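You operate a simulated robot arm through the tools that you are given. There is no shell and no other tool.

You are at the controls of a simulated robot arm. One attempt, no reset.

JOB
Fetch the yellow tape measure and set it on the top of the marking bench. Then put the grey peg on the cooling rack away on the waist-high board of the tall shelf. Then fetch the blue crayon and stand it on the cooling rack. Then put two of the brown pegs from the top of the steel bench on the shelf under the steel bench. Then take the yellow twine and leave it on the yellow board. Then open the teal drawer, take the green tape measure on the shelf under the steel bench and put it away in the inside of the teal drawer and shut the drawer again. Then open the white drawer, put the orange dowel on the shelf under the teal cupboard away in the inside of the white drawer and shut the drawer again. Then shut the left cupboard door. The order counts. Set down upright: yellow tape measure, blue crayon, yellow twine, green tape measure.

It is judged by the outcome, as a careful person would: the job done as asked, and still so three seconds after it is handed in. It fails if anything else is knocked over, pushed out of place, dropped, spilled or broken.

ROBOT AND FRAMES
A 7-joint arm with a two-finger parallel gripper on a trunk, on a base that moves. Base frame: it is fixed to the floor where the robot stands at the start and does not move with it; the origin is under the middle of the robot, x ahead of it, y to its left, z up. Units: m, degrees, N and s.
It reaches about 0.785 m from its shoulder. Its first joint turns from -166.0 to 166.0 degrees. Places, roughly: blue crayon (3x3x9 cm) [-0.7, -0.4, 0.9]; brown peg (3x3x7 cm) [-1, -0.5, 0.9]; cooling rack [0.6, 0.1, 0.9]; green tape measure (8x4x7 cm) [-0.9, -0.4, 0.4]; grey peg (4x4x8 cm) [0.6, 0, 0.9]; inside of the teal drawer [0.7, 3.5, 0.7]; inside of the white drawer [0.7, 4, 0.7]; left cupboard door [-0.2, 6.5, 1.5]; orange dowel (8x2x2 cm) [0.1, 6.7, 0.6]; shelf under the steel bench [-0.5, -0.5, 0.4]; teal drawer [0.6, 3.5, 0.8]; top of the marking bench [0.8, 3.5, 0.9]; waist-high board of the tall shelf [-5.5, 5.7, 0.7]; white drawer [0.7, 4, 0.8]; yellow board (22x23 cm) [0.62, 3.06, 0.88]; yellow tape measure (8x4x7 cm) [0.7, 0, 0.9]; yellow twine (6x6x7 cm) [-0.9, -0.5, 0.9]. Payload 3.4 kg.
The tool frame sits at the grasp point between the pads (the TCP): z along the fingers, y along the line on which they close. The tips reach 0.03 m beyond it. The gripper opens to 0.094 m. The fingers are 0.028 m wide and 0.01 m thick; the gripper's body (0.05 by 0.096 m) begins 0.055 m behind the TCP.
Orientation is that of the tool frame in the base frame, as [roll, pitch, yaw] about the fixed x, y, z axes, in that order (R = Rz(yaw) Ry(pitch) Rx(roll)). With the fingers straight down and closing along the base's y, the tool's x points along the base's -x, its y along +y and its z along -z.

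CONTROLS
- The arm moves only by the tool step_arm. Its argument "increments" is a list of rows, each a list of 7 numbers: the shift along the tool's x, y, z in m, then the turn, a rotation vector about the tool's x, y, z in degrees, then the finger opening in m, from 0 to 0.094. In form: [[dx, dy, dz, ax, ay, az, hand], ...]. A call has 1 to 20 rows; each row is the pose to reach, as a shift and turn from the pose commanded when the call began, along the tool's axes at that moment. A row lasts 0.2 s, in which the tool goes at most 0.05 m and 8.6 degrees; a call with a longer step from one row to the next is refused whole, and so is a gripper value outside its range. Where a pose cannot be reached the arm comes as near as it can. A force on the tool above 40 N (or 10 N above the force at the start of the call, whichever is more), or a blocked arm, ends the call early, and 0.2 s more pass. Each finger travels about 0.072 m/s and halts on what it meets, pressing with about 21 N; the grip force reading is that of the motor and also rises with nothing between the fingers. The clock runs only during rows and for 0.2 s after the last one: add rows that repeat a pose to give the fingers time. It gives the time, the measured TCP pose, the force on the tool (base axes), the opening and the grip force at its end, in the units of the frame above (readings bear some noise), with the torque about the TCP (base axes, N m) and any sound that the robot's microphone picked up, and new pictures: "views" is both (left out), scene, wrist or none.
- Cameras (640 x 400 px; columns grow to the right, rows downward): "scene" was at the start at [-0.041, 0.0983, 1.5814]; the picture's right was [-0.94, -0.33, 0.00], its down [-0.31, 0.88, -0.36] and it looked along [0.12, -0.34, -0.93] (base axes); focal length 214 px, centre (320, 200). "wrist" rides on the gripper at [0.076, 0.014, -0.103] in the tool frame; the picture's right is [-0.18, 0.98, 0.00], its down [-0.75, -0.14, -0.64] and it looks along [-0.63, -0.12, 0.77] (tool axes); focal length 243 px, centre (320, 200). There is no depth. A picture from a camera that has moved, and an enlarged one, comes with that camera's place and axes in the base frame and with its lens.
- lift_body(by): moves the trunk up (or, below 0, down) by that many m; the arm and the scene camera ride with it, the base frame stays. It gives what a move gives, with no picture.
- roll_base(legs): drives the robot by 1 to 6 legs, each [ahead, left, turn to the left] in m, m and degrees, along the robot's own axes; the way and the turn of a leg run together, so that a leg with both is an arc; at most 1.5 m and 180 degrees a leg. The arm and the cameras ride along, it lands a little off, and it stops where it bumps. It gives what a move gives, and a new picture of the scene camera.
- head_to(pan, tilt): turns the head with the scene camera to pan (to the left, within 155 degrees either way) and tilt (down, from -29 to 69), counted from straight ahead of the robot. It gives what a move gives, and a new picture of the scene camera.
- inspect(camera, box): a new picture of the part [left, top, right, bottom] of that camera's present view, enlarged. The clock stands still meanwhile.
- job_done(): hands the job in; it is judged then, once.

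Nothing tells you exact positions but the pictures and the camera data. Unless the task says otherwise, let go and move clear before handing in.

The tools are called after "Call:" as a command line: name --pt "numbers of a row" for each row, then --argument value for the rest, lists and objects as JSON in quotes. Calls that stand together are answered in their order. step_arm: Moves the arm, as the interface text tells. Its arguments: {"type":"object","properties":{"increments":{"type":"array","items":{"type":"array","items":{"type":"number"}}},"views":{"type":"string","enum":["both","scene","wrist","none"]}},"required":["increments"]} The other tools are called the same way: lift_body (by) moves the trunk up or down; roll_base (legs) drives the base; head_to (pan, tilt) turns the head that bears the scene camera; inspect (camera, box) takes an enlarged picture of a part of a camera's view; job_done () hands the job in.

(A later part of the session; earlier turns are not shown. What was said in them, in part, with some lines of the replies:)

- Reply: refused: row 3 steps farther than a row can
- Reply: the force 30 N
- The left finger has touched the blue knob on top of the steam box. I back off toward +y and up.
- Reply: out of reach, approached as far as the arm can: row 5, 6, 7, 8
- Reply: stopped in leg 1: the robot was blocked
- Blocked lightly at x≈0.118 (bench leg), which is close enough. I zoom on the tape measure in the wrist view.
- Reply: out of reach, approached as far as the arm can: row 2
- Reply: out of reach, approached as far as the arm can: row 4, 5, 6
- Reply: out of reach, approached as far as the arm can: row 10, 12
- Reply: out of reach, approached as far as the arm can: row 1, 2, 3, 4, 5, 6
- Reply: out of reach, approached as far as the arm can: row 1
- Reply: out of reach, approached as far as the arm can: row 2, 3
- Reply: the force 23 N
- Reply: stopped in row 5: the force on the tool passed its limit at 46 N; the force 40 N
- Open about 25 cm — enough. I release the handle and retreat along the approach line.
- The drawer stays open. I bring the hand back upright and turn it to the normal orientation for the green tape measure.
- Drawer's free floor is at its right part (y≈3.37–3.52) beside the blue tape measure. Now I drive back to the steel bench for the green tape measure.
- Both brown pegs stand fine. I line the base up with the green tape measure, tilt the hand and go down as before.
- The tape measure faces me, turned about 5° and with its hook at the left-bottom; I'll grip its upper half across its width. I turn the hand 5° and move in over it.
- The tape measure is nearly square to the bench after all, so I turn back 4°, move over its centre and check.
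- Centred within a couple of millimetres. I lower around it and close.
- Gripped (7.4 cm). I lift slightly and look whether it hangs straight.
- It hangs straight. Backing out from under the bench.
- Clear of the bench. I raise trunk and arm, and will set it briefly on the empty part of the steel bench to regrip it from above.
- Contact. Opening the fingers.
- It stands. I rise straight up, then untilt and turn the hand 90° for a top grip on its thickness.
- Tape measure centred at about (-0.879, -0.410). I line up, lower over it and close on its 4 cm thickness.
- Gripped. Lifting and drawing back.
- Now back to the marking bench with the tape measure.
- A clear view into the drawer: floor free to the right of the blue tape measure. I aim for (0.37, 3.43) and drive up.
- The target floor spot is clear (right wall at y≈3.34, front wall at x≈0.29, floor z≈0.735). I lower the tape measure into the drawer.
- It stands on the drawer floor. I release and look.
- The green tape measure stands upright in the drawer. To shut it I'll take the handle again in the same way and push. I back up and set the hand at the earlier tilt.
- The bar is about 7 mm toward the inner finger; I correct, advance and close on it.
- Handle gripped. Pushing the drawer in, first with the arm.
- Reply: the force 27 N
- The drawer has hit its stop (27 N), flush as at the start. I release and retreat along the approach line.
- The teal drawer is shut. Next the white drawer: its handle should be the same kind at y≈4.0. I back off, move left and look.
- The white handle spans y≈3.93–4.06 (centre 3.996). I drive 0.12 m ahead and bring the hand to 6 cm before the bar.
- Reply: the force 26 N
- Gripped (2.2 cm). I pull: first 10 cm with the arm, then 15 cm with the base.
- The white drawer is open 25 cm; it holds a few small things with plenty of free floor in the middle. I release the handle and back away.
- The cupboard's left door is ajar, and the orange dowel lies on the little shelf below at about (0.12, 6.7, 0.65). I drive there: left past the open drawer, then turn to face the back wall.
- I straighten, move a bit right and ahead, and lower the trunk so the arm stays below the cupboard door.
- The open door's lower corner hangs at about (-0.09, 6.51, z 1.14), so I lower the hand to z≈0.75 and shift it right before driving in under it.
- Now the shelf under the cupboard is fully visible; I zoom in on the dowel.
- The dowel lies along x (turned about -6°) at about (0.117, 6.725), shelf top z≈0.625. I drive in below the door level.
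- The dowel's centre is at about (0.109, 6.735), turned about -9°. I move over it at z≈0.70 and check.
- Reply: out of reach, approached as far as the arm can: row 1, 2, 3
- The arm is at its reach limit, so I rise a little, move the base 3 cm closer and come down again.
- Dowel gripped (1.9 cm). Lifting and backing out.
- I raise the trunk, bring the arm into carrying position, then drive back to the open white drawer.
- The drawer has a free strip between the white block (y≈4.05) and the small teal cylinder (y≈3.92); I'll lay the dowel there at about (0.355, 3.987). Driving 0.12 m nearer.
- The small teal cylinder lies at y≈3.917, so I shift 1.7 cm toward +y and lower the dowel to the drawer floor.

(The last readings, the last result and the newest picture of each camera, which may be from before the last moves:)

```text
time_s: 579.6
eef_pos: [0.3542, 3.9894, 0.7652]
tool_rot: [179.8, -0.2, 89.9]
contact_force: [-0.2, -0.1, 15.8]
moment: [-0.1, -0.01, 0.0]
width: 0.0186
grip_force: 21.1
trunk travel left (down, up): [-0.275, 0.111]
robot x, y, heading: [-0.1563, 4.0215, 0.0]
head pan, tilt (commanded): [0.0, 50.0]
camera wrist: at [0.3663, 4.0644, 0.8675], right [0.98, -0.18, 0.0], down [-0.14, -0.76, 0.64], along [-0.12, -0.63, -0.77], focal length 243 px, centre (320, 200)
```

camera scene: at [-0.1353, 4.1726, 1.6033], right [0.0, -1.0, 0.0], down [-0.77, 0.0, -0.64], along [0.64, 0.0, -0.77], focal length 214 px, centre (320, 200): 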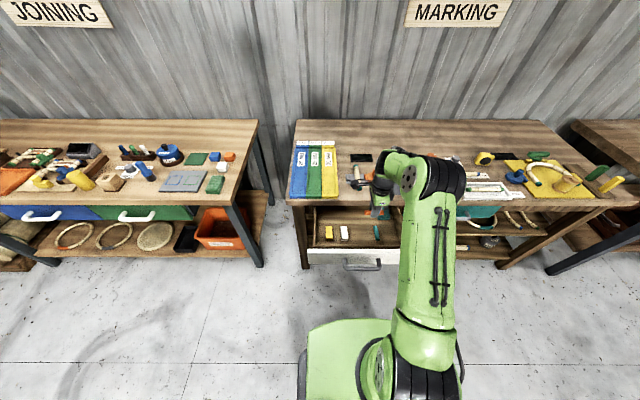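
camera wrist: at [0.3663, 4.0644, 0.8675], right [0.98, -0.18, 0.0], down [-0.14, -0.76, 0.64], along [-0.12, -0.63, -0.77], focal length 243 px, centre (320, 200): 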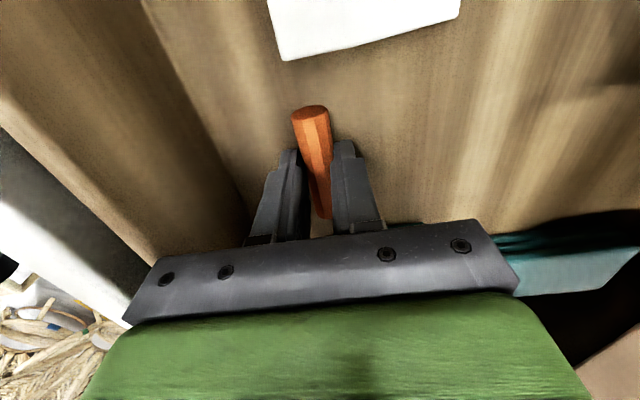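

Contact with the floor. I open gently and rise.

Call:
step_arm --pt "0 0 -0.001 0 0 0 0.02" --pt "0 0 -0.001 0 0 0 0.03" --pt "0 0 -0.001 0 0 0 0.04" --pt "0 0 -0.001 0 0 0 0.045" --views "none"

Call:
step_arm --pt "0 0 -0.045 0 0 0 0.045" --pt "0 0 -0.09 0 0 0 0.045" --pt "0 0 -0.135 0 0 0 0.045" --pt "0 0 -0.18 0 0 0 0.045" --pt "0 -0.03 -0.22 0 0 0 0.05" --pt "0 -0.07 -0.245 0 0 0 0.05" --pt "0 -0.11 -0.27 0 0 0 0.05" --pt "0 -0.14 -0.3 0 0 0 0.05" --views "both"

Call:
inspect --camera "wrist" --box '[320, 0, 600, 175]'

```text
time_s: 580.6
eef_pos: [0.3532, 3.9889, 0.7642]
tool_rot: [-179.9, -0.2, 90.1]
contact_force: [-0.9, -0.5, 0.2]
moment: [0.0, -0.01, 0.02]
width: 0.0451
grip_force: 0.0
trunk travel left (down, up): [-0.275, 0.111]
robot x, y, heading: [-0.1546, 4.0231, 0.0]
head pan, tilt (commanded): [0.0, 50.0]
```

```text
time_s: 582.4
eef_pos: [0.214, 3.9898, 1.0643]
tool_rot: [-179.9, -0.2, 90.0]
contact_force: [-0.3, 0.1, -0.8]
moment: [0.0, -0.05, 0.0]
width: 0.05
grip_force: 0.0
trunk travel left (down, up): [-0.275, 0.111]
robot x, y, heading: [-0.1571, 4.0256, 0.2]
head pan, tilt (commanded): [0.0, 50.0]
camera scene: at [-0.1378, 4.1731, 1.6033], right [0.0, -1.0, 0.0], down [-0.77, 0.0, -0.64], along [0.64, 0.0, -0.77], focal length 214 px, centre (320, 200)
camera wrist: at [0.2261, 4.0648, 1.1668], right [0.98, -0.18, 0.0], down [-0.14, -0.76, 0.64], along [-0.12, -0.63, -0.77], focal length 243 px, centre (320, 200)
```

scene: 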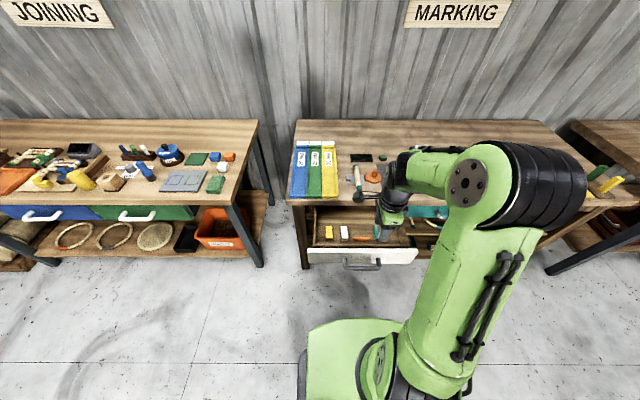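
wrist: 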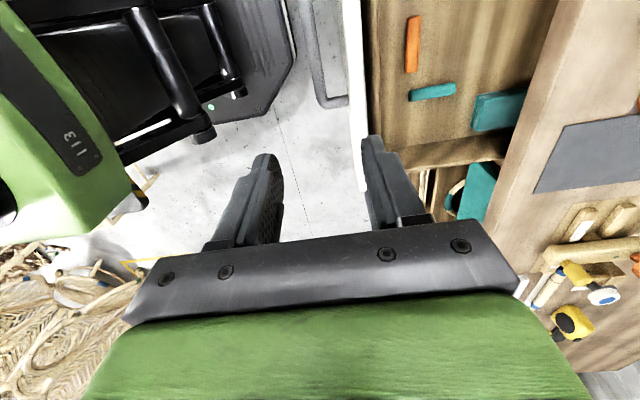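

```text
2.29 times, centred on (460, 88) of wrist
camera zoom: at [0.2261, 4.0648, 1.1668], right [0.98, -0.18, 0.0], down [-0.14, -0.76, 0.64], along [-0.12, -0.63, -0.77], focal length 555 px, centre (0, 457)
```

zoom: 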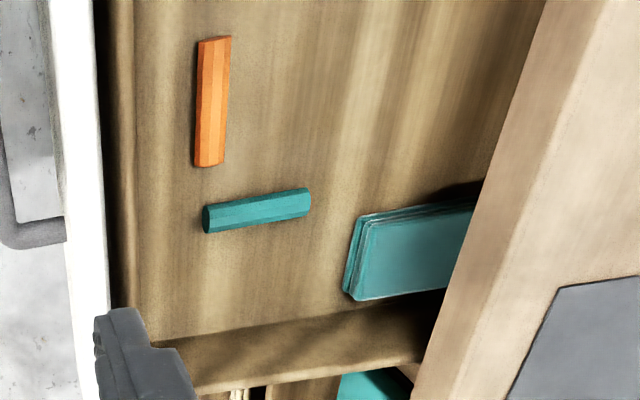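

The dowel lies in the drawer. I back off and take the handle again to push the drawer shut.

Call:
roll_base --legs '[[-0.2, 0, 0]]'

Call:
step_arm --pt "0.001 0.014 0.024 -6.4 0 0 0.045" --pt "0.002 0.028 0.048 -12.8 0 0 0.045" --pt "0.003 0.042 0.072 -19.3 0 0 0.045" --pt "0.004 0.056 0.096 -25.7 0 0 0.045" --pt "0.005 0.07 0.12 -32.1 0 0 0.045" --pt "0.005 0.085 0.145 -38.6 0 0 0.045" --pt "0.005 0.1 0.17 -45 0 0 0.045" --views "wrist"

```text
time_s: 584.0
eef_pos: [0.0107, 3.9884, 1.0648]
tool_rot: [-180.0, -0.3, 90.0]
contact_force: [-0.5, 0.4, 1.1]
moment: [0.01, -0.01, 0.0]
width: 0.0501
grip_force: 0.0
trunk travel left (down, up): [-0.275, 0.111]
robot x, y, heading: [-0.3559, 4.0231, -0.2]
head pan, tilt (commanded): [0.0, 50.0]
camera scene: at [-0.3401, 4.1726, 1.6033], right [0.0, -1.0, 0.0], down [-0.77, 0.0, -0.64], along [0.64, 0.0, -0.77], focal length 214 px, centre (320, 200)
```

scene: 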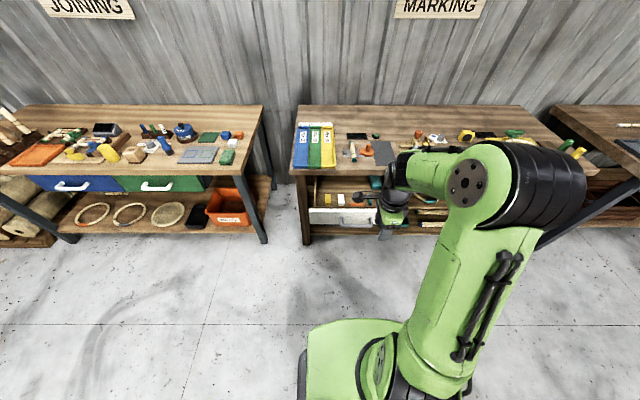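

```text
time_s: 585.6
eef_pos: [0.1132, 3.9925, 0.8942]
tool_rot: [135.0, -0.2, 90.1]
contact_force: [0.0, 0.5, -0.5]
moment: [0.04, -0.02, -0.03]
width: 0.045
grip_force: 0.1
trunk travel left (down, up): [-0.275, 0.111]
robot x, y, heading: [-0.3552, 4.0205, 0.3]
head pan, tilt (commanded): [0.0, 50.0]
camera wrist: at [0.0493, 4.0691, 0.9767], right [0.7, -0.19, 0.69], down [-0.55, -0.75, 0.35], along [0.46, -0.63, -0.63], focal length 243 px, centre (320, 200)
```

wrist: 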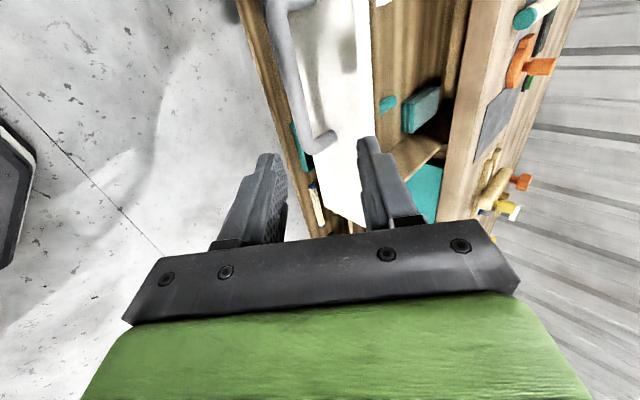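

Call:
step_arm --pt "0.001 -0.01 0.032 0 0 0 0.042" --pt "0.002 -0.02 0.064 0 0 0 0.042" --pt "0.0025 -0.03 0.096 0 0 0 0.042" --views "wrist"

```text
time_s: 586.5
eef_pos: [0.1611, 3.996, 0.8041]
tool_rot: [135.0, -0.3, 90.0]
contact_force: [0.1, 0.1, 0.4]
moment: [-0.01, 0.0, -0.02]
width: 0.0424
grip_force: 0.0
trunk travel left (down, up): [-0.275, 0.111]
robot x, y, heading: [-0.3574, 4.0217, -0.5]
head pan, tilt (commanded): [0.0, 50.0]
camera wrist: at [0.0963, 4.0718, 0.8867], right [0.7, -0.19, 0.69], down [-0.55, -0.75, 0.35], along [0.46, -0.63, -0.63], focal length 243 px, centre (320, 200)
```

wrist: 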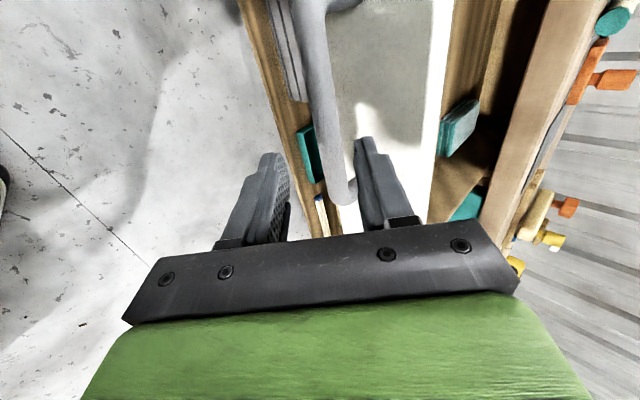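

Call:
step_arm --pt "0 0.006 0.015 0 0 0 0.042" --pt "0 0.006 0.03 0 0 0 0.042" --pt "0 0.006 0.045 0 0 0 0.042" --pt "0 0.006 0.057 0 0 0 0.042" --views "none"

Call:
step_arm --pt "0 0 0 0 0 0 0.02" --pt "0 0 0 0 0 0 0.005" --pt "0 0 0 0 0 0 0.005" --pt "0 0 0 0 0 0 0.005" --views "wrist"

```text
time_s: 587.5
eef_pos: [0.2033, 3.9951, 0.768]
tool_rot: [135.1, -0.1, 90.1]
contact_force: [0.8, 0.0, 0.6]
moment: [-0.01, 0.01, 0.0]
width: 0.0418
grip_force: 0.0
trunk travel left (down, up): [-0.275, 0.111]
robot x, y, heading: [-0.3543, 4.022, 0.1]
head pan, tilt (commanded): [0.0, 50.0]
```

```text
time_s: 588.5
eef_pos: [0.2026, 3.9962, 0.7702]
tool_rot: [135.0, -0.1, 90.1]
contact_force: [1.5, -1.4, 7.5]
moment: [-0.45, -0.02, 0.38]
width: 0.0208
grip_force: 45.3
trunk travel left (down, up): [-0.275, 0.111]
robot x, y, heading: [-0.3549, 4.021, -0.0]
head pan, tilt (commanded): [0.0, 50.0]
camera wrist: at [0.1391, 4.0718, 0.8516], right [0.69, -0.19, 0.7], down [-0.55, -0.75, 0.35], along [0.46, -0.63, -0.63], focal length 243 px, centre (320, 200)
```

wrist: 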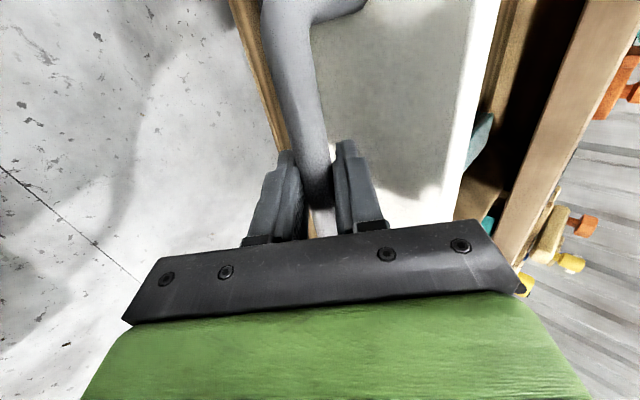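

Gripped. Pushing the drawer in with the arm, then the base, then a final press with the arm.

Call:
step_arm --pt "0 0.017 0.013 0 0 0 0.005" --pt "0 0.031 0.027 0 0 0 0.005" --pt "0 0.045 0.041 0 0 0 0.005" --pt "0 0.059 0.055 0 0 0 0.005" --pt "0 0.073 0.069 0 0 0 0.005" --views "none"

Call:
roll_base --legs '[[0.12, 0, 0]]'

Call:
step_arm --pt "0 0.007 0.007 0 0 0 0.005" --pt "0 0.014 0.014 0 0 0 0.005" --pt "0 0.021 0.021 0 0 0 0.005" --views "wrist"

```text
time_s: 589.6
eef_pos: [0.3055, 3.9971, 0.7718]
tool_rot: [134.9, -0.2, 90.0]
contact_force: [1.9, -0.8, 5.0]
moment: [-0.5, -0.13, 1.17]
width: 0.018
grip_force: 45.2
trunk travel left (down, up): [-0.275, 0.111]
robot x, y, heading: [-0.3584, 4.0215, 0.0]
head pan, tilt (commanded): [0.0, 50.0]
```

```text
time_s: 590.9
eef_pos: [0.4204, 3.9948, 0.7718]
tool_rot: [135.0, -0.1, 89.9]
contact_force: [-0.5, -5.1, 12.1]
moment: [-0.56, 0.21, 0.74]
width: 0.0179
grip_force: 44.8
trunk travel left (down, up): [-0.275, 0.111]
robot x, y, heading: [-0.2371, 4.0261, -0.0]
head pan, tilt (commanded): [0.0, 50.0]
camera scene: at [-0.2207, 4.1722, 1.6034], right [0.0, -1.0, 0.0], down [-0.77, 0.0, -0.64], along [0.64, 0.0, -0.77], focal length 214 px, centre (320, 200)
```

scene: 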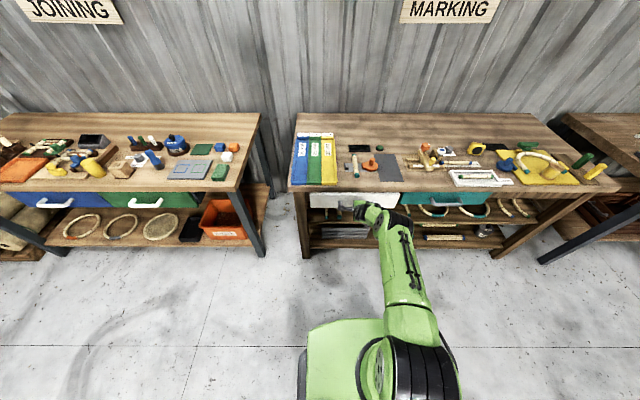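

```text
time_s: 591.7
eef_pos: [0.4467, 3.9962, 0.7716]
tool_rot: [135.2, -0.1, 90.1]
contact_force: [-24.0, -0.4, 5.6]
moment: [-0.51, 0.05, 0.8]
width: 0.0173
grip_force: 45.1
trunk travel left (down, up): [-0.275, 0.111]
robot x, y, heading: [-0.2392, 4.0227, -0.2]
head pan, tilt (commanded): [0.0, 50.0]
camera wrist: at [0.3841, 4.0715, 0.8541], right [0.7, -0.19, 0.69], down [-0.55, -0.75, 0.36], along [0.46, -0.63, -0.63], focal length 243 px, centre (320, 200)
```

wrist: 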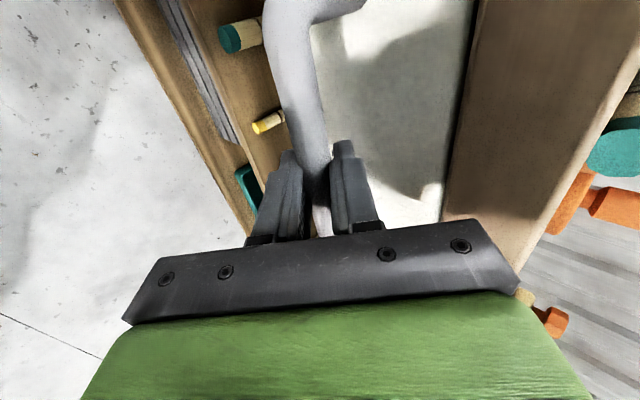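

The drawer is at its stop. I release and retreat.

Call:
step_arm --pt "0 -0.002 -0.002 0 0 0 0.02" --pt "0 -0.002 -0.002 0 0 0 0.035" --pt "0 -0.002 -0.002 0 0 0 0.042" --pt "0 -0.002 -0.03 0 0 0 0.042" --pt "0 -0.002 -0.07 0 0 0 0.042" --pt "0 -0.002 -0.11 0 0 0 0.042" --pt "0 0.01 -0.15 0 0 0 0.042" --views "wrist"

Call:
roll_base --legs '[[-0.1, 0, 0]]'

Call:
inspect --camera "scene" --box '[270, 100, 600, 260]'

```text
time_s: 593.3
eef_pos: [0.3517, 3.9967, 0.8874]
tool_rot: [134.9, -0.1, 89.8]
contact_force: [0.0, 0.8, 0.1]
moment: [0.03, -0.03, 0.02]
width: 0.042
grip_force: 0.0
trunk travel left (down, up): [-0.275, 0.111]
robot x, y, heading: [-0.2393, 4.0218, 0.3]
head pan, tilt (commanded): [0.0, 50.0]
camera wrist: at [0.2884, 4.0716, 0.9684], right [0.69, -0.19, 0.7], down [-0.56, -0.75, 0.35], along [0.46, -0.63, -0.63], focal length 243 px, centre (320, 200)
```

wrist: 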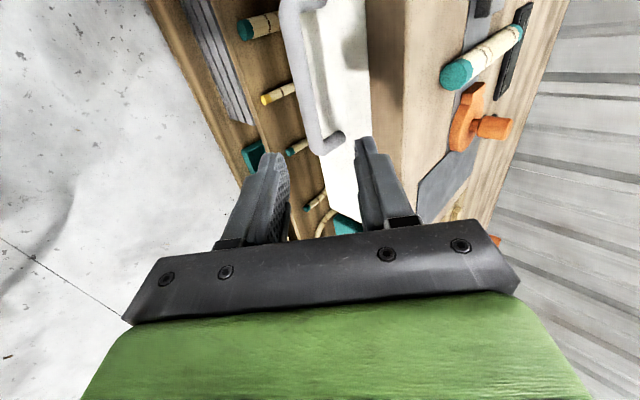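

```text
time_s: 594.4
eef_pos: [0.2525, 3.9947, 0.8861]
tool_rot: [134.9, 0.0, 89.9]
contact_force: [0.8, 0.4, 0.3]
moment: [0.0, 0.03, -0.02]
width: 0.0419
grip_force: 0.0
trunk travel left (down, up): [-0.275, 0.111]
robot x, y, heading: [-0.3372, 4.0223, 0.2]
head pan, tilt (commanded): [0.0, 50.0]
camera scene: at [-0.3212, 4.1726, 1.6033], right [0.0, -1.0, 0.0], down [-0.77, 0.0, -0.64], along [0.64, 0.0, -0.77], focal length 214 px, centre (320, 200)
```

scene: 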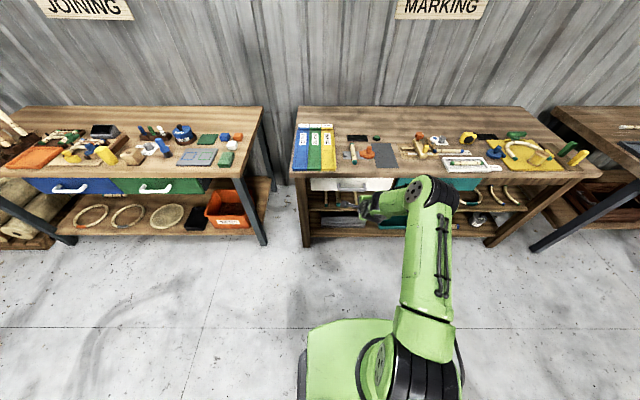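

```text
1.94 times, centred on (435, 180) of scene
camera zoom: at [-0.3212, 4.1726, 1.6033], right [0.0, -1.0, 0.0], down [-0.77, 0.0, -0.64], along [0.64, 0.0, -0.77], focal length 416 px, centre (97, 239)
```

zoom: 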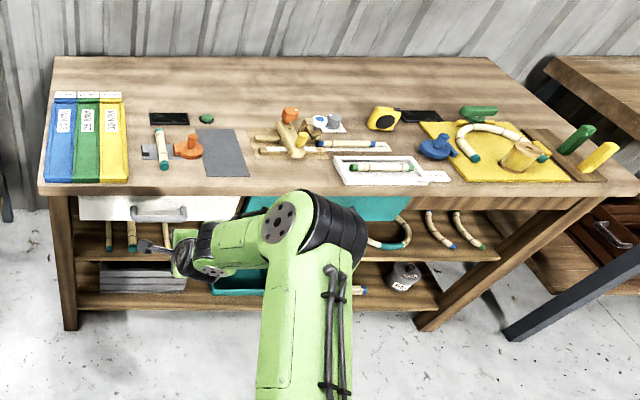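

Both drawers are shut and everything on the bench is in order. Last: the left cupboard door. I raise the hand in this forward-tilted pose and drive to the cupboard.

Call:
step_arm --pt "0 0.01 -0.045 0 0 0 0.02" --pt "0 0.02 -0.09 0 0 0 0.0" --pt "0 0.03 -0.135 0 0 0 0.0" --pt "0 0.05 -0.175 0 0 0 0.0" --pt "0 0.08 -0.21 0 0 0 0.0" --views "none"

Call:
roll_base --legs '[[0.05, 0, 0], [0, 0.65, 0], [0, 0, 90], [0.9, -0.15, 0]]'

Call:
head_to --pan -5 --tilt 8

```text
time_s: 595.6
eef_pos: [0.1606, 3.9936, 1.0895]
tool_rot: [135.0, -0.1, 90.0]
contact_force: [0.5, -0.6, -0.2]
moment: [0.02, -0.02, 0.0]
width: 0.0
grip_force: 21.0
trunk travel left (down, up): [-0.275, 0.111]
robot x, y, heading: [-0.337, 4.0182, 0.0]
head pan, tilt (commanded): [0.0, 50.0]
```

```text
time_s: 607.9
eef_pos: [-0.0802, 6.062, 1.0873]
tool_rot: [135.0, -0.1, 178.5]
contact_force: [-1.2, -0.6, 0.2]
moment: [-0.02, 0.0, 0.0]
width: 0.0002
grip_force: 20.9
trunk travel left (down, up): [-0.275, 0.111]
robot x, y, heading: [-0.1181, 5.5603, 88.7]
head pan, tilt (commanded): [0.0, 50.0]
camera scene: at [-0.2707, 5.5849, 1.6033], right [1.0, -0.02, 0.0], down [-0.02, -0.77, -0.64], along [0.02, 0.64, -0.77], focal length 214 px, centre (320, 200)
```

scene: 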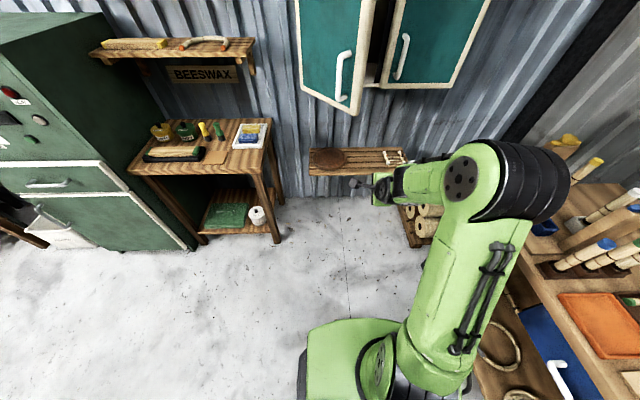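

```text
time_s: 609.0
eef_pos: [-0.0803, 6.0618, 1.0886]
tool_rot: [135.0, 0.0, 178.5]
contact_force: [0.6, 0.6, 0.4]
moment: [0.01, -0.01, 0.02]
width: 0.0001
grip_force: 21.2
trunk travel left (down, up): [-0.275, 0.111]
robot x, y, heading: [-0.1229, 5.5645, 88.8]
head pan, tilt (commanded): [-5.0, 8.0]
camera scene: at [-0.2623, 5.5994, 1.6684], right [0.99, -0.11, 0.0], down [-0.02, -0.14, -0.99], along [0.11, 0.98, -0.14], focal length 214 px, centre (320, 200)
```

scene: 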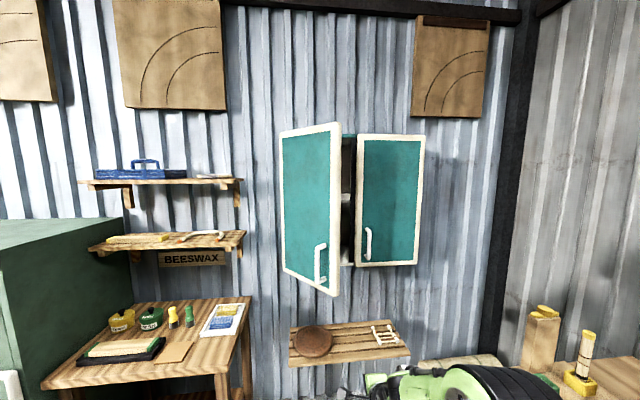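

Call:
inspect --camera "scene" --box '[260, 110, 440, 310]'

```text
2.00 times, centred on (350, 210) of scene
camera zoom: at [-0.2623, 5.5994, 1.6684], right [0.99, -0.11, 0.0], down [-0.02, -0.14, -0.99], along [0.11, 0.98, -0.14], focal length 429 px, centre (260, 180)
```

zoom: 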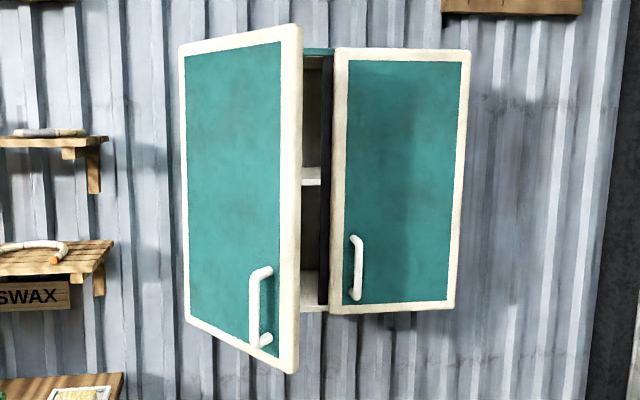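

The left door is 47° open: hinge at (-0.35, 6.80), free edge at (-0.08, 6.52), z from 1.13 to 1.87, handle below z 1.34. I'll push it with the closed fingertips at z≈1.42. First I raise trunk and arm here.

Call:
lift_body --by 0.11

Call:
step_arm --pt "0 0.028 -0.028 0 0 0 0.0" --pt "0 0.056 -0.056 0 0 0 0.0" --pt "0 0.085 -0.085 0 0 0 0.0" --pt "0 0.113 -0.113 0 0 0 0.0" --pt "0 0.14 -0.14 0 0 0 0.0" --pt "0 0.165 -0.165 0 0 0 0.0" --views "both"

```text
time_s: 610.4
eef_pos: [-0.0802, 6.0617, 1.1998]
tool_rot: [134.9, -0.1, 178.5]
contact_force: [-0.5, 1.2, -0.3]
moment: [0.03, -0.03, -0.01]
width: 0.0
grip_force: 21.0
trunk travel left (down, up): [-0.385, 0.001]
robot x, y, heading: [-0.1217, 5.565, 88.7]
head pan, tilt (commanded): [-5.0, 8.0]
```

```text
time_s: 611.8
eef_pos: [-0.0808, 6.0599, 1.4334]
tool_rot: [135.0, -0.1, 178.6]
contact_force: [-0.4, -0.3, 0.1]
moment: [-0.02, -0.02, 0.02]
width: 0.0002
grip_force: 21.1
trunk travel left (down, up): [-0.385, 0.001]
robot x, y, heading: [-0.1202, 5.5609, 88.5]
head pan, tilt (commanded): [-5.0, 8.0]
camera scene: at [-0.2623, 5.5989, 1.7786], right [0.99, -0.11, 0.0], down [-0.02, -0.14, -0.99], along [0.11, 0.98, -0.14], focal length 214 px, centre (320, 200)
camera wrist: at [-0.16, 5.9999, 1.5147], right [0.2, 0.69, 0.69], down [0.74, -0.57, 0.35], along [0.64, 0.44, -0.63], focal length 243 px, centre (320, 200)
```

scene: 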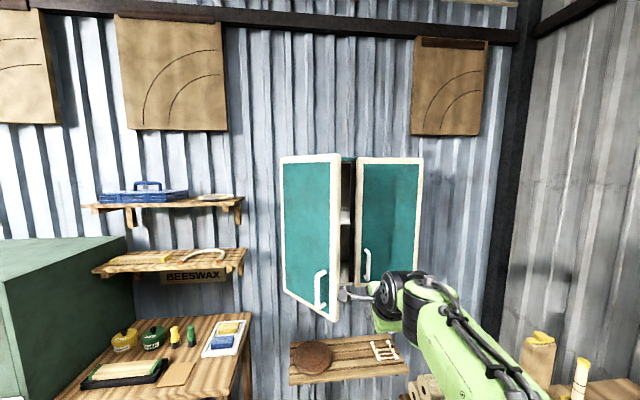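
wrist: 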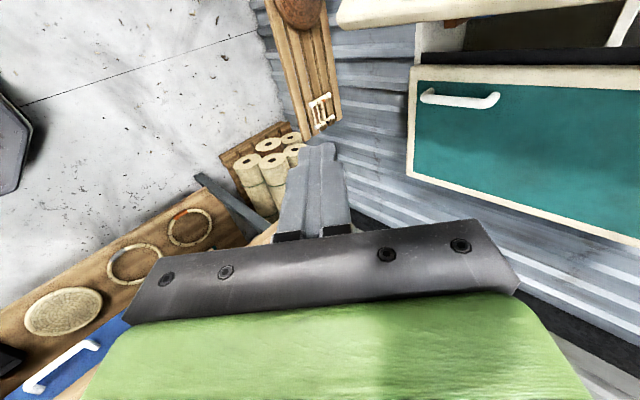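

Call:
roll_base --legs '[[0.33, 0.03, 1.4]]'

Call:
inspect --camera "wrist" --box '[0, 0, 640, 400]'

```text
time_s: 613.8
eef_pos: [-0.1019, 6.3552, 1.4294]
tool_rot: [135.5, 0.1, 177.9]
contact_force: [0.0, -0.1, -1.0]
moment: [-0.04, 0.02, 0.02]
width: 0.0001
grip_force: 21.5
trunk travel left (down, up): [-0.385, 0.001]
robot x, y, heading: [-0.1404, 5.8602, 89.7]
head pan, tilt (commanded): [-5.0, 8.0]
stopped in leg 1: the force on the tool passed its limit at 47 N (the readings are from after the stop); the commanded pose is now the measured one
camera scene: at [-0.2838, 5.8931, 1.7787], right [1.0, -0.09, 0.0], down [-0.01, -0.14, -0.99], along [0.09, 0.99, -0.14], focal length 214 px, centre (320, 200)
```

scene: 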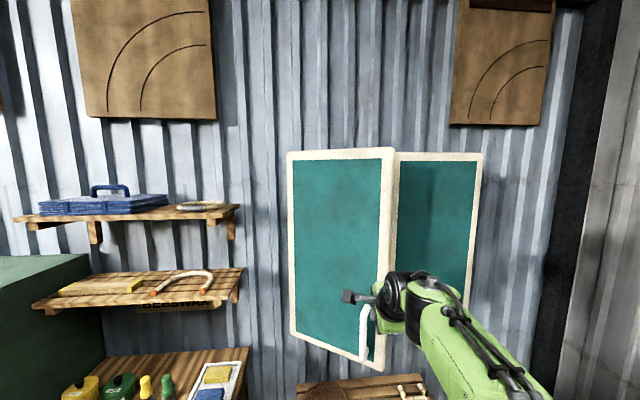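

```text
1.00 times, centred on (320, 200) of wrist (not enlarged: the box is as wide or as high as the picture)
camera zoom: at [-0.1812, 6.2963, 1.5124], right [0.21, 0.7, 0.69], down [0.73, -0.58, 0.36], along [0.65, 0.43, -0.63], focal length 243 px, centre (320, 200)
```

zoom: 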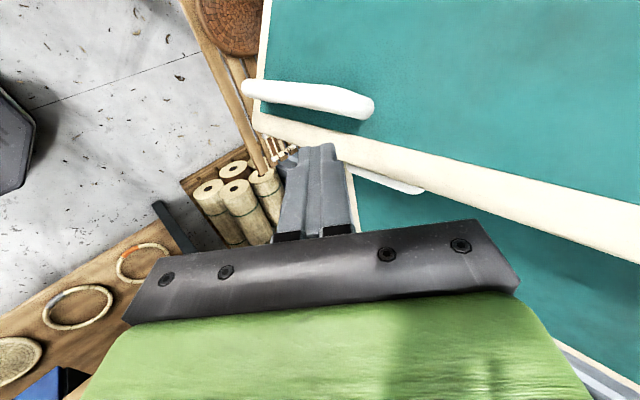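

The hand met the door earlier than I estimated and has already swung it some way; forces are now zero. I look closely at the door's state.

Call:
inspect --camera "scene" --box '[270, 130, 500, 400]'

Call:
inspect --camera "wrist" --box '[220, 60, 480, 240]'

```text
1.48 times, centred on (385, 265) of scene
camera zoom: at [-0.2838, 5.8931, 1.7787], right [1.0, -0.09, 0.0], down [-0.01, -0.14, -0.99], along [0.09, 0.99, -0.14], focal length 318 px, centre (224, 104)
```

zoom: 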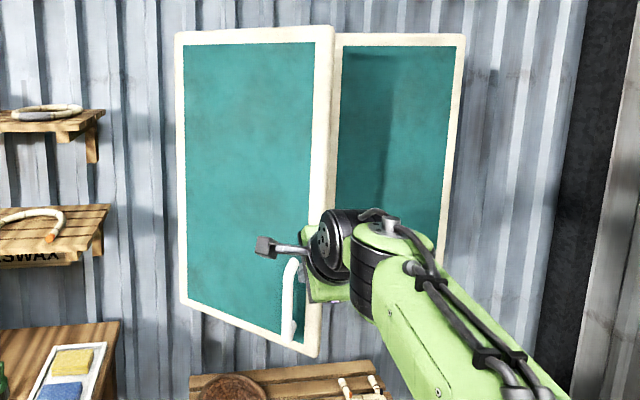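

```text
2.22 times, centred on (350, 150) of wrist
camera zoom: at [-0.1812, 6.2963, 1.5124], right [0.21, 0.7, 0.69], down [0.73, -0.58, 0.36], along [0.65, 0.43, -0.63], focal length 539 px, centre (253, 311)
```

zoom: 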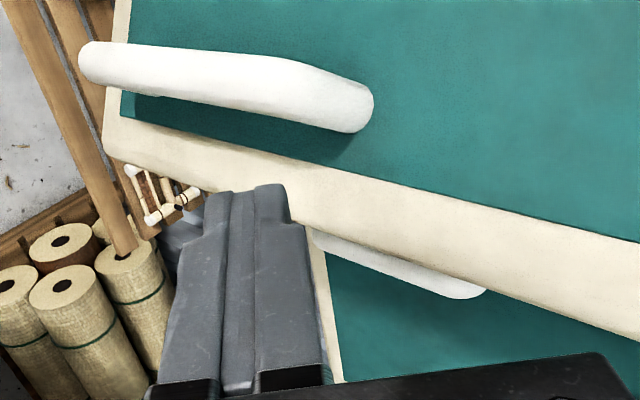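

Re-triangulating with both views: the doors' closed plane is at y≈6.62 and the left door is now at about 29°, resting 11 cm ahead of the fingertips, with its outer face toward me. I raise the hand 3 cm (clear of the handle), shift slightly left, and push slowly.

Call:
step_arm --pt "0.01 0.0106 -0.0106 0 0 0 0.0" --pt "0.02 0.0212 -0.0212 0 0 0 0.0" --pt "0.02 0.035 -0.0074 0 0 0 0.0" --pt "0.02 0.049 0.0066 0 0 0 0.0" --pt "0.02 0.063 0.0206 0 0 0 0.0" --pt "0.02 0.077 0.0346 0 0 0 0.0" --views "both"

```text
time_s: 615.2
eef_pos: [-0.1209, 6.4366, 1.4594]
tool_rot: [135.6, 0.1, 178.0]
contact_force: [0.2, 0.6, -0.4]
moment: [-0.03, 0.01, 0.02]
width: 0.0002
grip_force: 20.8
trunk travel left (down, up): [-0.385, 0.001]
robot x, y, heading: [-0.1459, 5.8618, 89.6]
head pan, tilt (commanded): [-5.0, 8.0]
camera scene: at [-0.2861, 5.8931, 1.7785], right [1.0, -0.09, 0.0], down [-0.01, -0.14, -0.99], along [0.09, 0.99, -0.14], focal length 214 px, centre (320, 200)
camera wrist: at [-0.2005, 6.3771, 1.5424], right [0.21, 0.7, 0.69], down [0.73, -0.58, 0.36], along [0.65, 0.43, -0.63], focal length 243 px, centre (320, 200)
```

scene: 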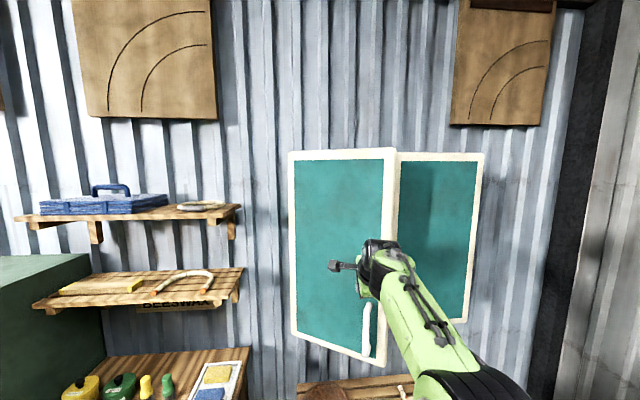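
wrist: 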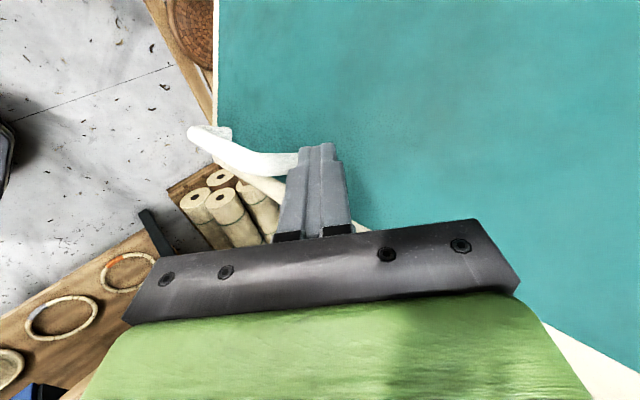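

The fingertips face the middle of the door panel. To keep arm travel for the final push I draw back 10 cm, move the base 13 cm ahead, then push with the arm.

Call:
step_arm --pt "0 -0.025 -0.025 0 0 0 0.0" --pt "0 -0.05 -0.05 0 0 0 0.0" --pt "0 -0.0707 -0.0707 0 0 0 0.0" --views "none"

Call:
roll_base --legs '[[0.12, 0, 0.3]]'

Call:
step_arm --pt "0 0.0106 0.0106 0 0 0 0.0" --pt "0 0.0212 0.0212 0 0 0 0.0" --pt "0 0.0318 0.0318 0 0 0 0.0" --pt "0 0.0424 0.0424 0 0 0 0.0" --views "both"

```text
time_s: 616.0
eef_pos: [-0.1226, 6.3307, 1.4614]
tool_rot: [135.4, 0.1, 177.9]
contact_force: [-0.1, -0.9, -0.5]
moment: [0.0, 0.03, 0.01]
width: 0.0001
grip_force: 21.4
trunk travel left (down, up): [-0.385, 0.001]
robot x, y, heading: [-0.1447, 5.8606, 89.8]
head pan, tilt (commanded): [-5.0, 8.0]
```

```text
time_s: 617.2
eef_pos: [-0.1264, 6.455, 1.4616]
tool_rot: [135.4, 0.2, 178.3]
contact_force: [0.2, 0.4, -1.0]
moment: [-0.02, -0.02, -0.01]
width: 0.0
grip_force: 20.4
trunk travel left (down, up): [-0.385, 0.001]
robot x, y, heading: [-0.1461, 5.9795, 90.1]
head pan, tilt (commanded): [-5.0, 8.0]
camera scene: at [-0.2861, 6.0111, 1.7786], right [1.0, -0.09, 0.0], down [-0.01, -0.14, -0.99], along [0.08, 0.99, -0.14], focal length 214 px, centre (320, 200)
```

scene: 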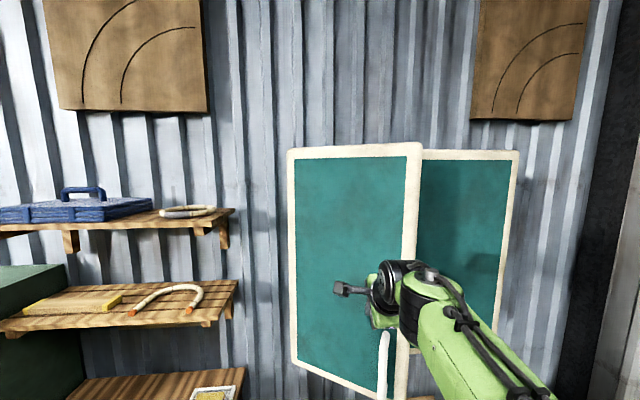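

```text
time_s: 618.2
eef_pos: [-0.1258, 6.5156, 1.461]
tool_rot: [135.5, 0.1, 178.3]
contact_force: [-0.2, -1.0, -0.4]
moment: [-0.02, 0.0, -0.02]
width: 0.0
grip_force: 20.4
trunk travel left (down, up): [-0.385, 0.001]
robot x, y, heading: [-0.1417, 5.9807, 90.3]
head pan, tilt (commanded): [-5.0, 8.0]
camera scene: at [-0.286, 6.0122, 1.7785], right [1.0, -0.09, 0.0], down [-0.01, -0.14, -0.99], along [0.08, 0.99, -0.14], focal length 214 px, centre (320, 200)
camera wrist: at [-0.2041, 6.4557, 1.5431], right [0.2, 0.7, 0.69], down [0.74, -0.57, 0.36], along [0.64, 0.43, -0.63], focal length 243 px, centre (320, 200)
```

scene: 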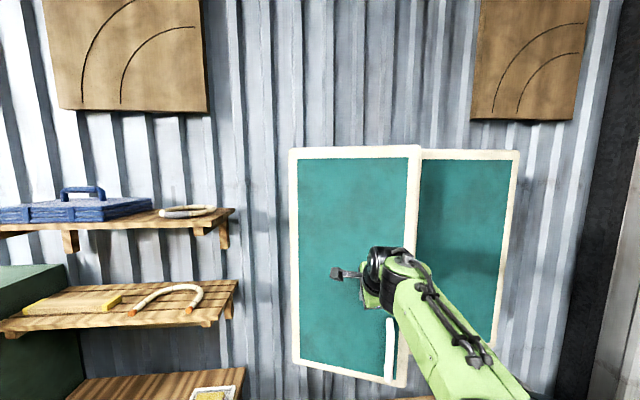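
wrist: 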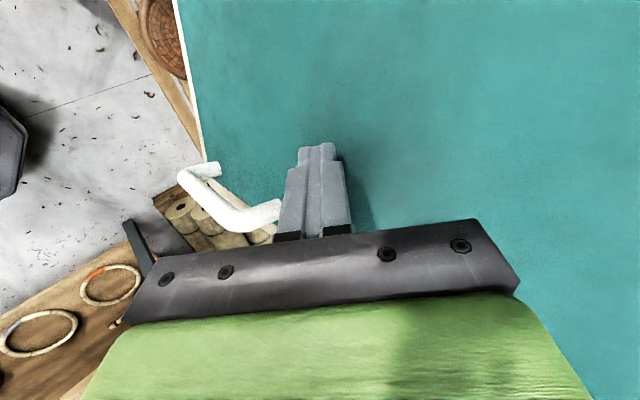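

The door is swinging shut as I push. I continue slowly until it meets its stop.

Call:
step_arm --pt "0 0.0085 0.0085 0 0 0 0.0" --pt "0 0.017 0.017 0 0 0 0.0" --pt "0 0.0255 0.0255 0 0 0 0.0" --pt "0 0.034 0.034 0 0 0 0.0" --pt "0 0.0425 0.0425 0 0 0 0.0" --views "both"

```text
time_s: 619.4
eef_pos: [-0.1232, 6.5736, 1.4591]
tool_rot: [135.6, 0.0, 178.3]
contact_force: [0.2, -0.2, 0.5]
moment: [0.02, -0.01, 0.01]
width: 0.0001
grip_force: 20.2
trunk travel left (down, up): [-0.385, 0.001]
robot x, y, heading: [-0.1445, 5.9799, 90.2]
head pan, tilt (commanded): [-5.0, 8.0]
camera scene: at [-0.2864, 6.0126, 1.7785], right [1.0, -0.09, 0.0], down [-0.01, -0.14, -0.99], along [0.08, 0.99, -0.14], focal length 214 px, centre (320, 200)
camera wrist: at [-0.2023, 6.5153, 1.5423], right [0.2, 0.7, 0.69], down [0.74, -0.57, 0.36], along [0.64, 0.43, -0.63], focal length 243 px, centre (320, 200)
```

scene: 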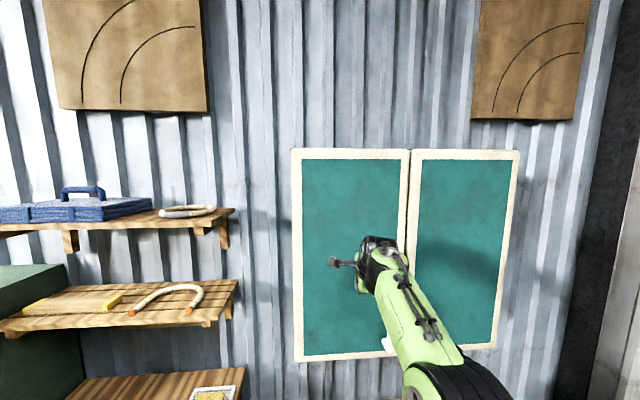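
wrist: 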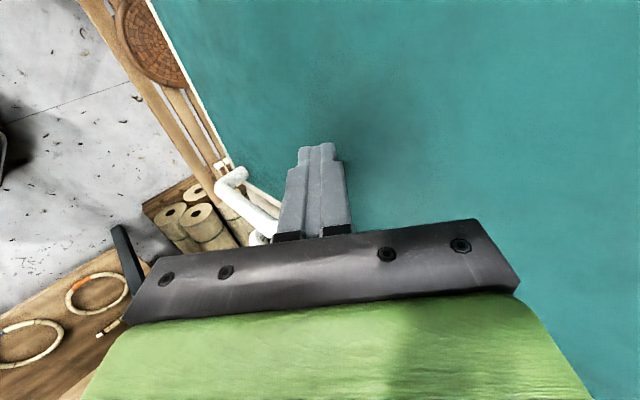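

It looks nearly flush with the right door. I press a little further until I feel the stop.

Call:
step_arm --pt "0 0.006 0.006 0 0 0 0.0" --pt "0 0.012 0.012 0 0 0 0.0" --pt "0 0.018 0.018 0 0 0 0.0" --views "both"

Call:
inspect --camera "scene" --box '[270, 120, 540, 390]'

```text
time_s: 620.2
eef_pos: [-0.1225, 6.5932, 1.4594]
tool_rot: [135.8, 0.0, 178.3]
contact_force: [0.7, -22.7, -9.7]
moment: [-0.59, -0.12, 0.27]
width: 0.0
grip_force: 21.2
trunk travel left (down, up): [-0.385, 0.001]
robot x, y, heading: [-0.1397, 5.978, 90.2]
head pan, tilt (commanded): [-5.0, 8.0]
camera scene: at [-0.2859, 6.0046, 1.7786], right [1.0, -0.09, 0.0], down [-0.01, -0.14, -0.99], along [0.08, 0.99, -0.14], focal length 214 px, centre (320, 200)
camera wrist: at [-0.2016, 6.5339, 1.5428], right [0.2, 0.7, 0.69], down [0.74, -0.57, 0.36], along [0.64, 0.43, -0.63], focal length 243 px, centre (320, 200)
```

scene: 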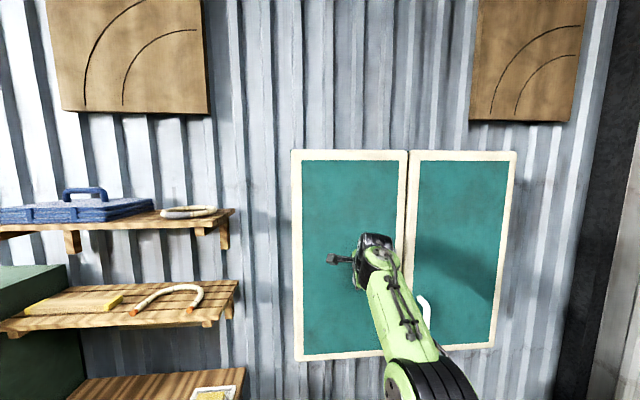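
wrist: 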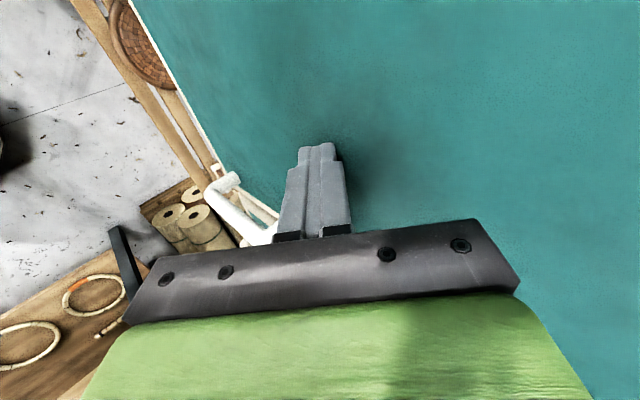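

```text
1.48 times, centred on (405, 255) of scene
camera zoom: at [-0.2859, 6.0046, 1.7786], right [1.0, -0.09, 0.0], down [-0.01, -0.14, -0.99], along [0.08, 0.99, -0.14], focal length 318 px, centre (194, 118)
```

zoom: 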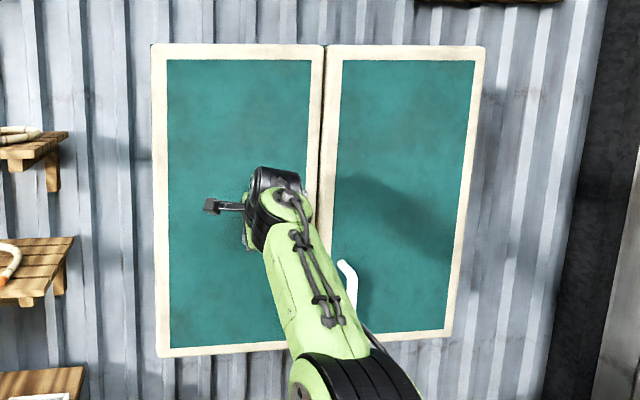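

The door is against its stop (23 N). I draw the hand back slowly and check that it stays shut.

Call:
step_arm --pt "0 -0.007 -0.007 0 0 0 0.0" --pt "0 -0.02 -0.02 0 0 0 0.0" --pt "0 -0.04 -0.04 0 0 0 0.0" --pt "0 -0.065 -0.065 0 0 0 0.0" --pt "0 -0.09 -0.09 0 0 0 0.0" --views "none"

Call:
roll_base --legs '[[-0.5, 0, 0]]'

Call:
inspect --camera "scene" --box '[260, 100, 460, 330]'

```text
time_s: 621.4
eef_pos: [-0.1281, 6.4685, 1.4621]
tool_rot: [135.4, 0.1, 178.3]
contact_force: [-0.6, 0.0, 0.7]
moment: [0.0, -0.02, -0.02]
width: 0.0
grip_force: 20.8
trunk travel left (down, up): [-0.385, 0.001]
robot x, y, heading: [-0.145, 5.9811, 90.1]
head pan, tilt (commanded): [-5.0, 8.0]
```

```text
time_s: 624.3
eef_pos: [-0.1288, 5.9797, 1.4608]
tool_rot: [135.5, 0.1, 178.9]
contact_force: [0.8, -0.8, 0.2]
moment: [-0.01, 0.0, 0.01]
width: 0.0
grip_force: 21.2
trunk travel left (down, up): [-0.385, 0.001]
robot x, y, heading: [-0.1435, 5.4857, 90.5]
head pan, tilt (commanded): [-5.0, 8.0]
camera scene: at [-0.2831, 5.5181, 1.7786], right [1.0, -0.08, 0.0], down [-0.01, -0.14, -0.99], along [0.07, 0.99, -0.14], focal length 214 px, centre (320, 200)
```

scene: 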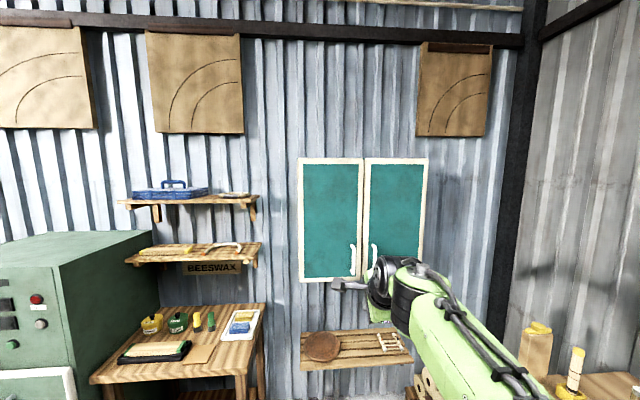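

```text
1.74 times, centred on (360, 215) of scene
camera zoom: at [-0.2831, 5.5181, 1.7786], right [1.0, -0.08, 0.0], down [-0.01, -0.14, -0.99], along [0.07, 0.99, -0.14], focal length 373 px, centre (250, 174)
```

zoom: 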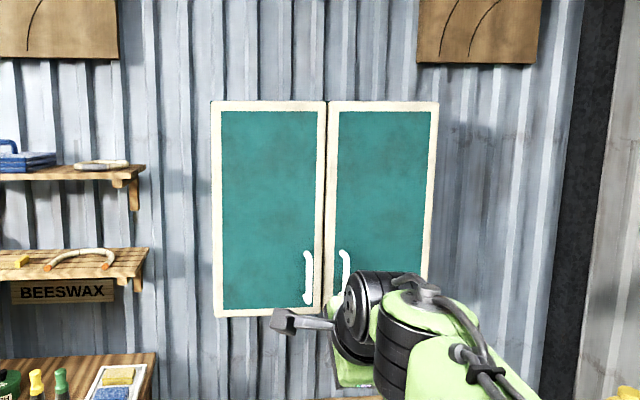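

The left cupboard door is shut and stays shut. Before handing in I take one last look down the room to check the rack and benches.

Call:
head_to --pan -155 --tilt 8

Call:
head_to --pan 155 --tilt 10

```text
time_s: 626.7
eef_pos: [-0.1292, 5.9797, 1.4593]
tool_rot: [135.5, 0.0, 178.8]
contact_force: [0.4, 0.7, 0.3]
moment: [0.0, 0.0, 0.03]
width: 0.0
grip_force: 20.5
trunk travel left (down, up): [-0.385, 0.001]
robot x, y, heading: [-0.1427, 5.4867, 90.8]
head pan, tilt (commanded): [-154.7, 8.0]
camera scene: at [-0.2495, 5.3427, 1.7786], right [-0.9, -0.44, 0.0], down [-0.06, 0.12, -0.99], along [0.43, -0.89, -0.14], focal length 214 px, centre (320, 200)
```

scene: 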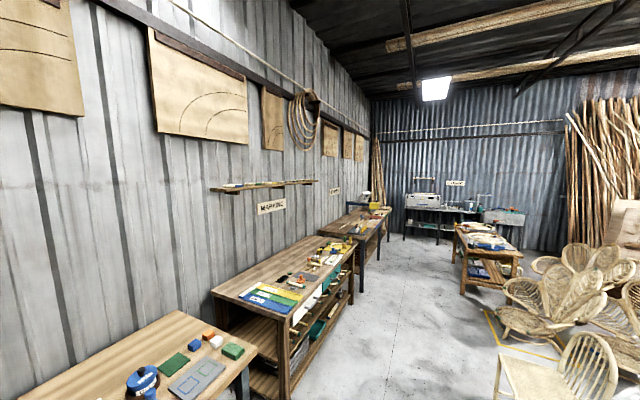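

```text
time_s: 630.9
eef_pos: [-0.128, 5.9804, 1.4601]
tool_rot: [135.5, 0.1, 178.9]
contact_force: [0.5, 0.6, -0.3]
moment: [-0.02, -0.01, 0.01]
width: 0.0
grip_force: 21.1
trunk travel left (down, up): [-0.385, 0.001]
robot x, y, heading: [-0.1385, 5.4865, 90.7]
head pan, tilt (commanded): [154.7, 10.0]
camera scene: at [-0.3288, 5.3414, 1.7753], right [-0.91, 0.42, 0.0], down [0.07, 0.16, -0.98], along [-0.41, -0.9, -0.17], focal length 214 px, centre (320, 200)
```

scene: 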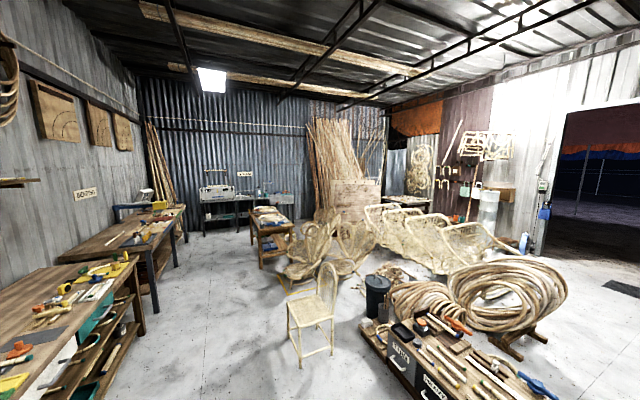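

Call:
inspect --camera "scene" --box '[110, 170, 260, 260]'

Call:
inspect --camera "scene" --box '[0, 230, 150, 390]'

```text
4.27 times, centred on (185, 215) of scene
camera zoom: at [-0.3288, 5.3414, 1.7753], right [-0.91, 0.42, 0.0], down [0.07, 0.16, -0.98], along [-0.41, -0.9, -0.17], focal length 915 px, centre (896, 136)
```

zoom: 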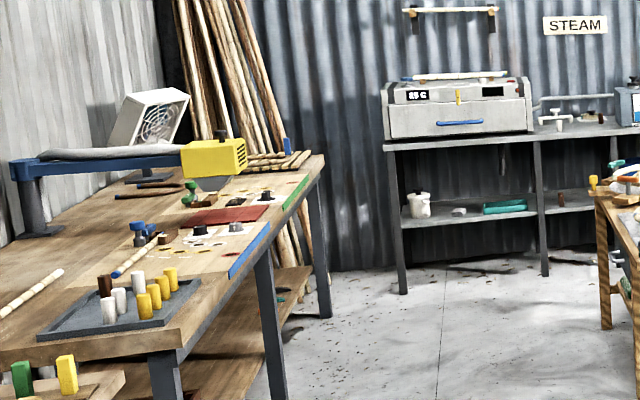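

```text
2.50 times, centred on (75, 310) of scene
camera zoom: at [-0.3288, 5.3414, 1.7753], right [-0.91, 0.42, 0.0], down [0.07, 0.16, -0.98], along [-0.41, -0.9, -0.17], focal length 536 px, centre (932, -75)
```

zoom: 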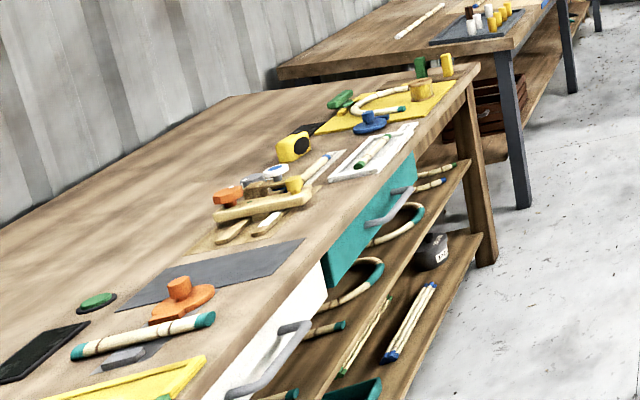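

The crayon still stands on the rack, the yellow tape measure and the twine stand on the marking bench, both drawers are flush and the cupboard door is shut. The hand is empty and clear, so I hand the job in.

Call:
job_done

```text
The job is handed in.
```

I handed the job in with all eight tasks done in the order given; the verdict isn't back yet.

Where everything ended up:

1. **Yellow tape measure:** stands upright on the clear back part of the marking bench top.
2. **Grey peg:** stands on the waist-high board of the tall shelf.
3. **Blue crayon:** stands on the cooling rack.
4. **Two brown pegs:** both stand on the shelf under the steel bench; the third is still on the bench top.
5. **Yellow twine:** stands upright on the yellow board, between the ends of the bent U piece.
6. **Green tape measure:** stands upright inside the teal drawer, and the drawer is shut. On the way I set it down briefly on the steel bench to regrip it from above.
7. **Orange dowel:** lies inside the white drawer, and the drawer is shut.
8. **Left cupboard door:** pushed to its stop, and it stayed shut when I backed off.

On a last look before handing in, the crayon, the tape measure and the twine were still standing, and both drawers were flush. I did not go back to recheck the grey peg or the brown pegs.

Some light contacts could count against it:

- **Steam box knob:** early on, one finger brushed the blue knob on the steam box, at about 29 N.
- **Bench base:** the robot's base bumped to a stop against the cooling-rack bench.
- **Drawer handles:** a finger pressed briefly against each drawer while I was taking its handle, up to 46 N.
- **Cupboard door:** the hand met its edge sooner than I had judged, at about 47 N, and swung it partly closed.

I saw nothing out of place after any of these.
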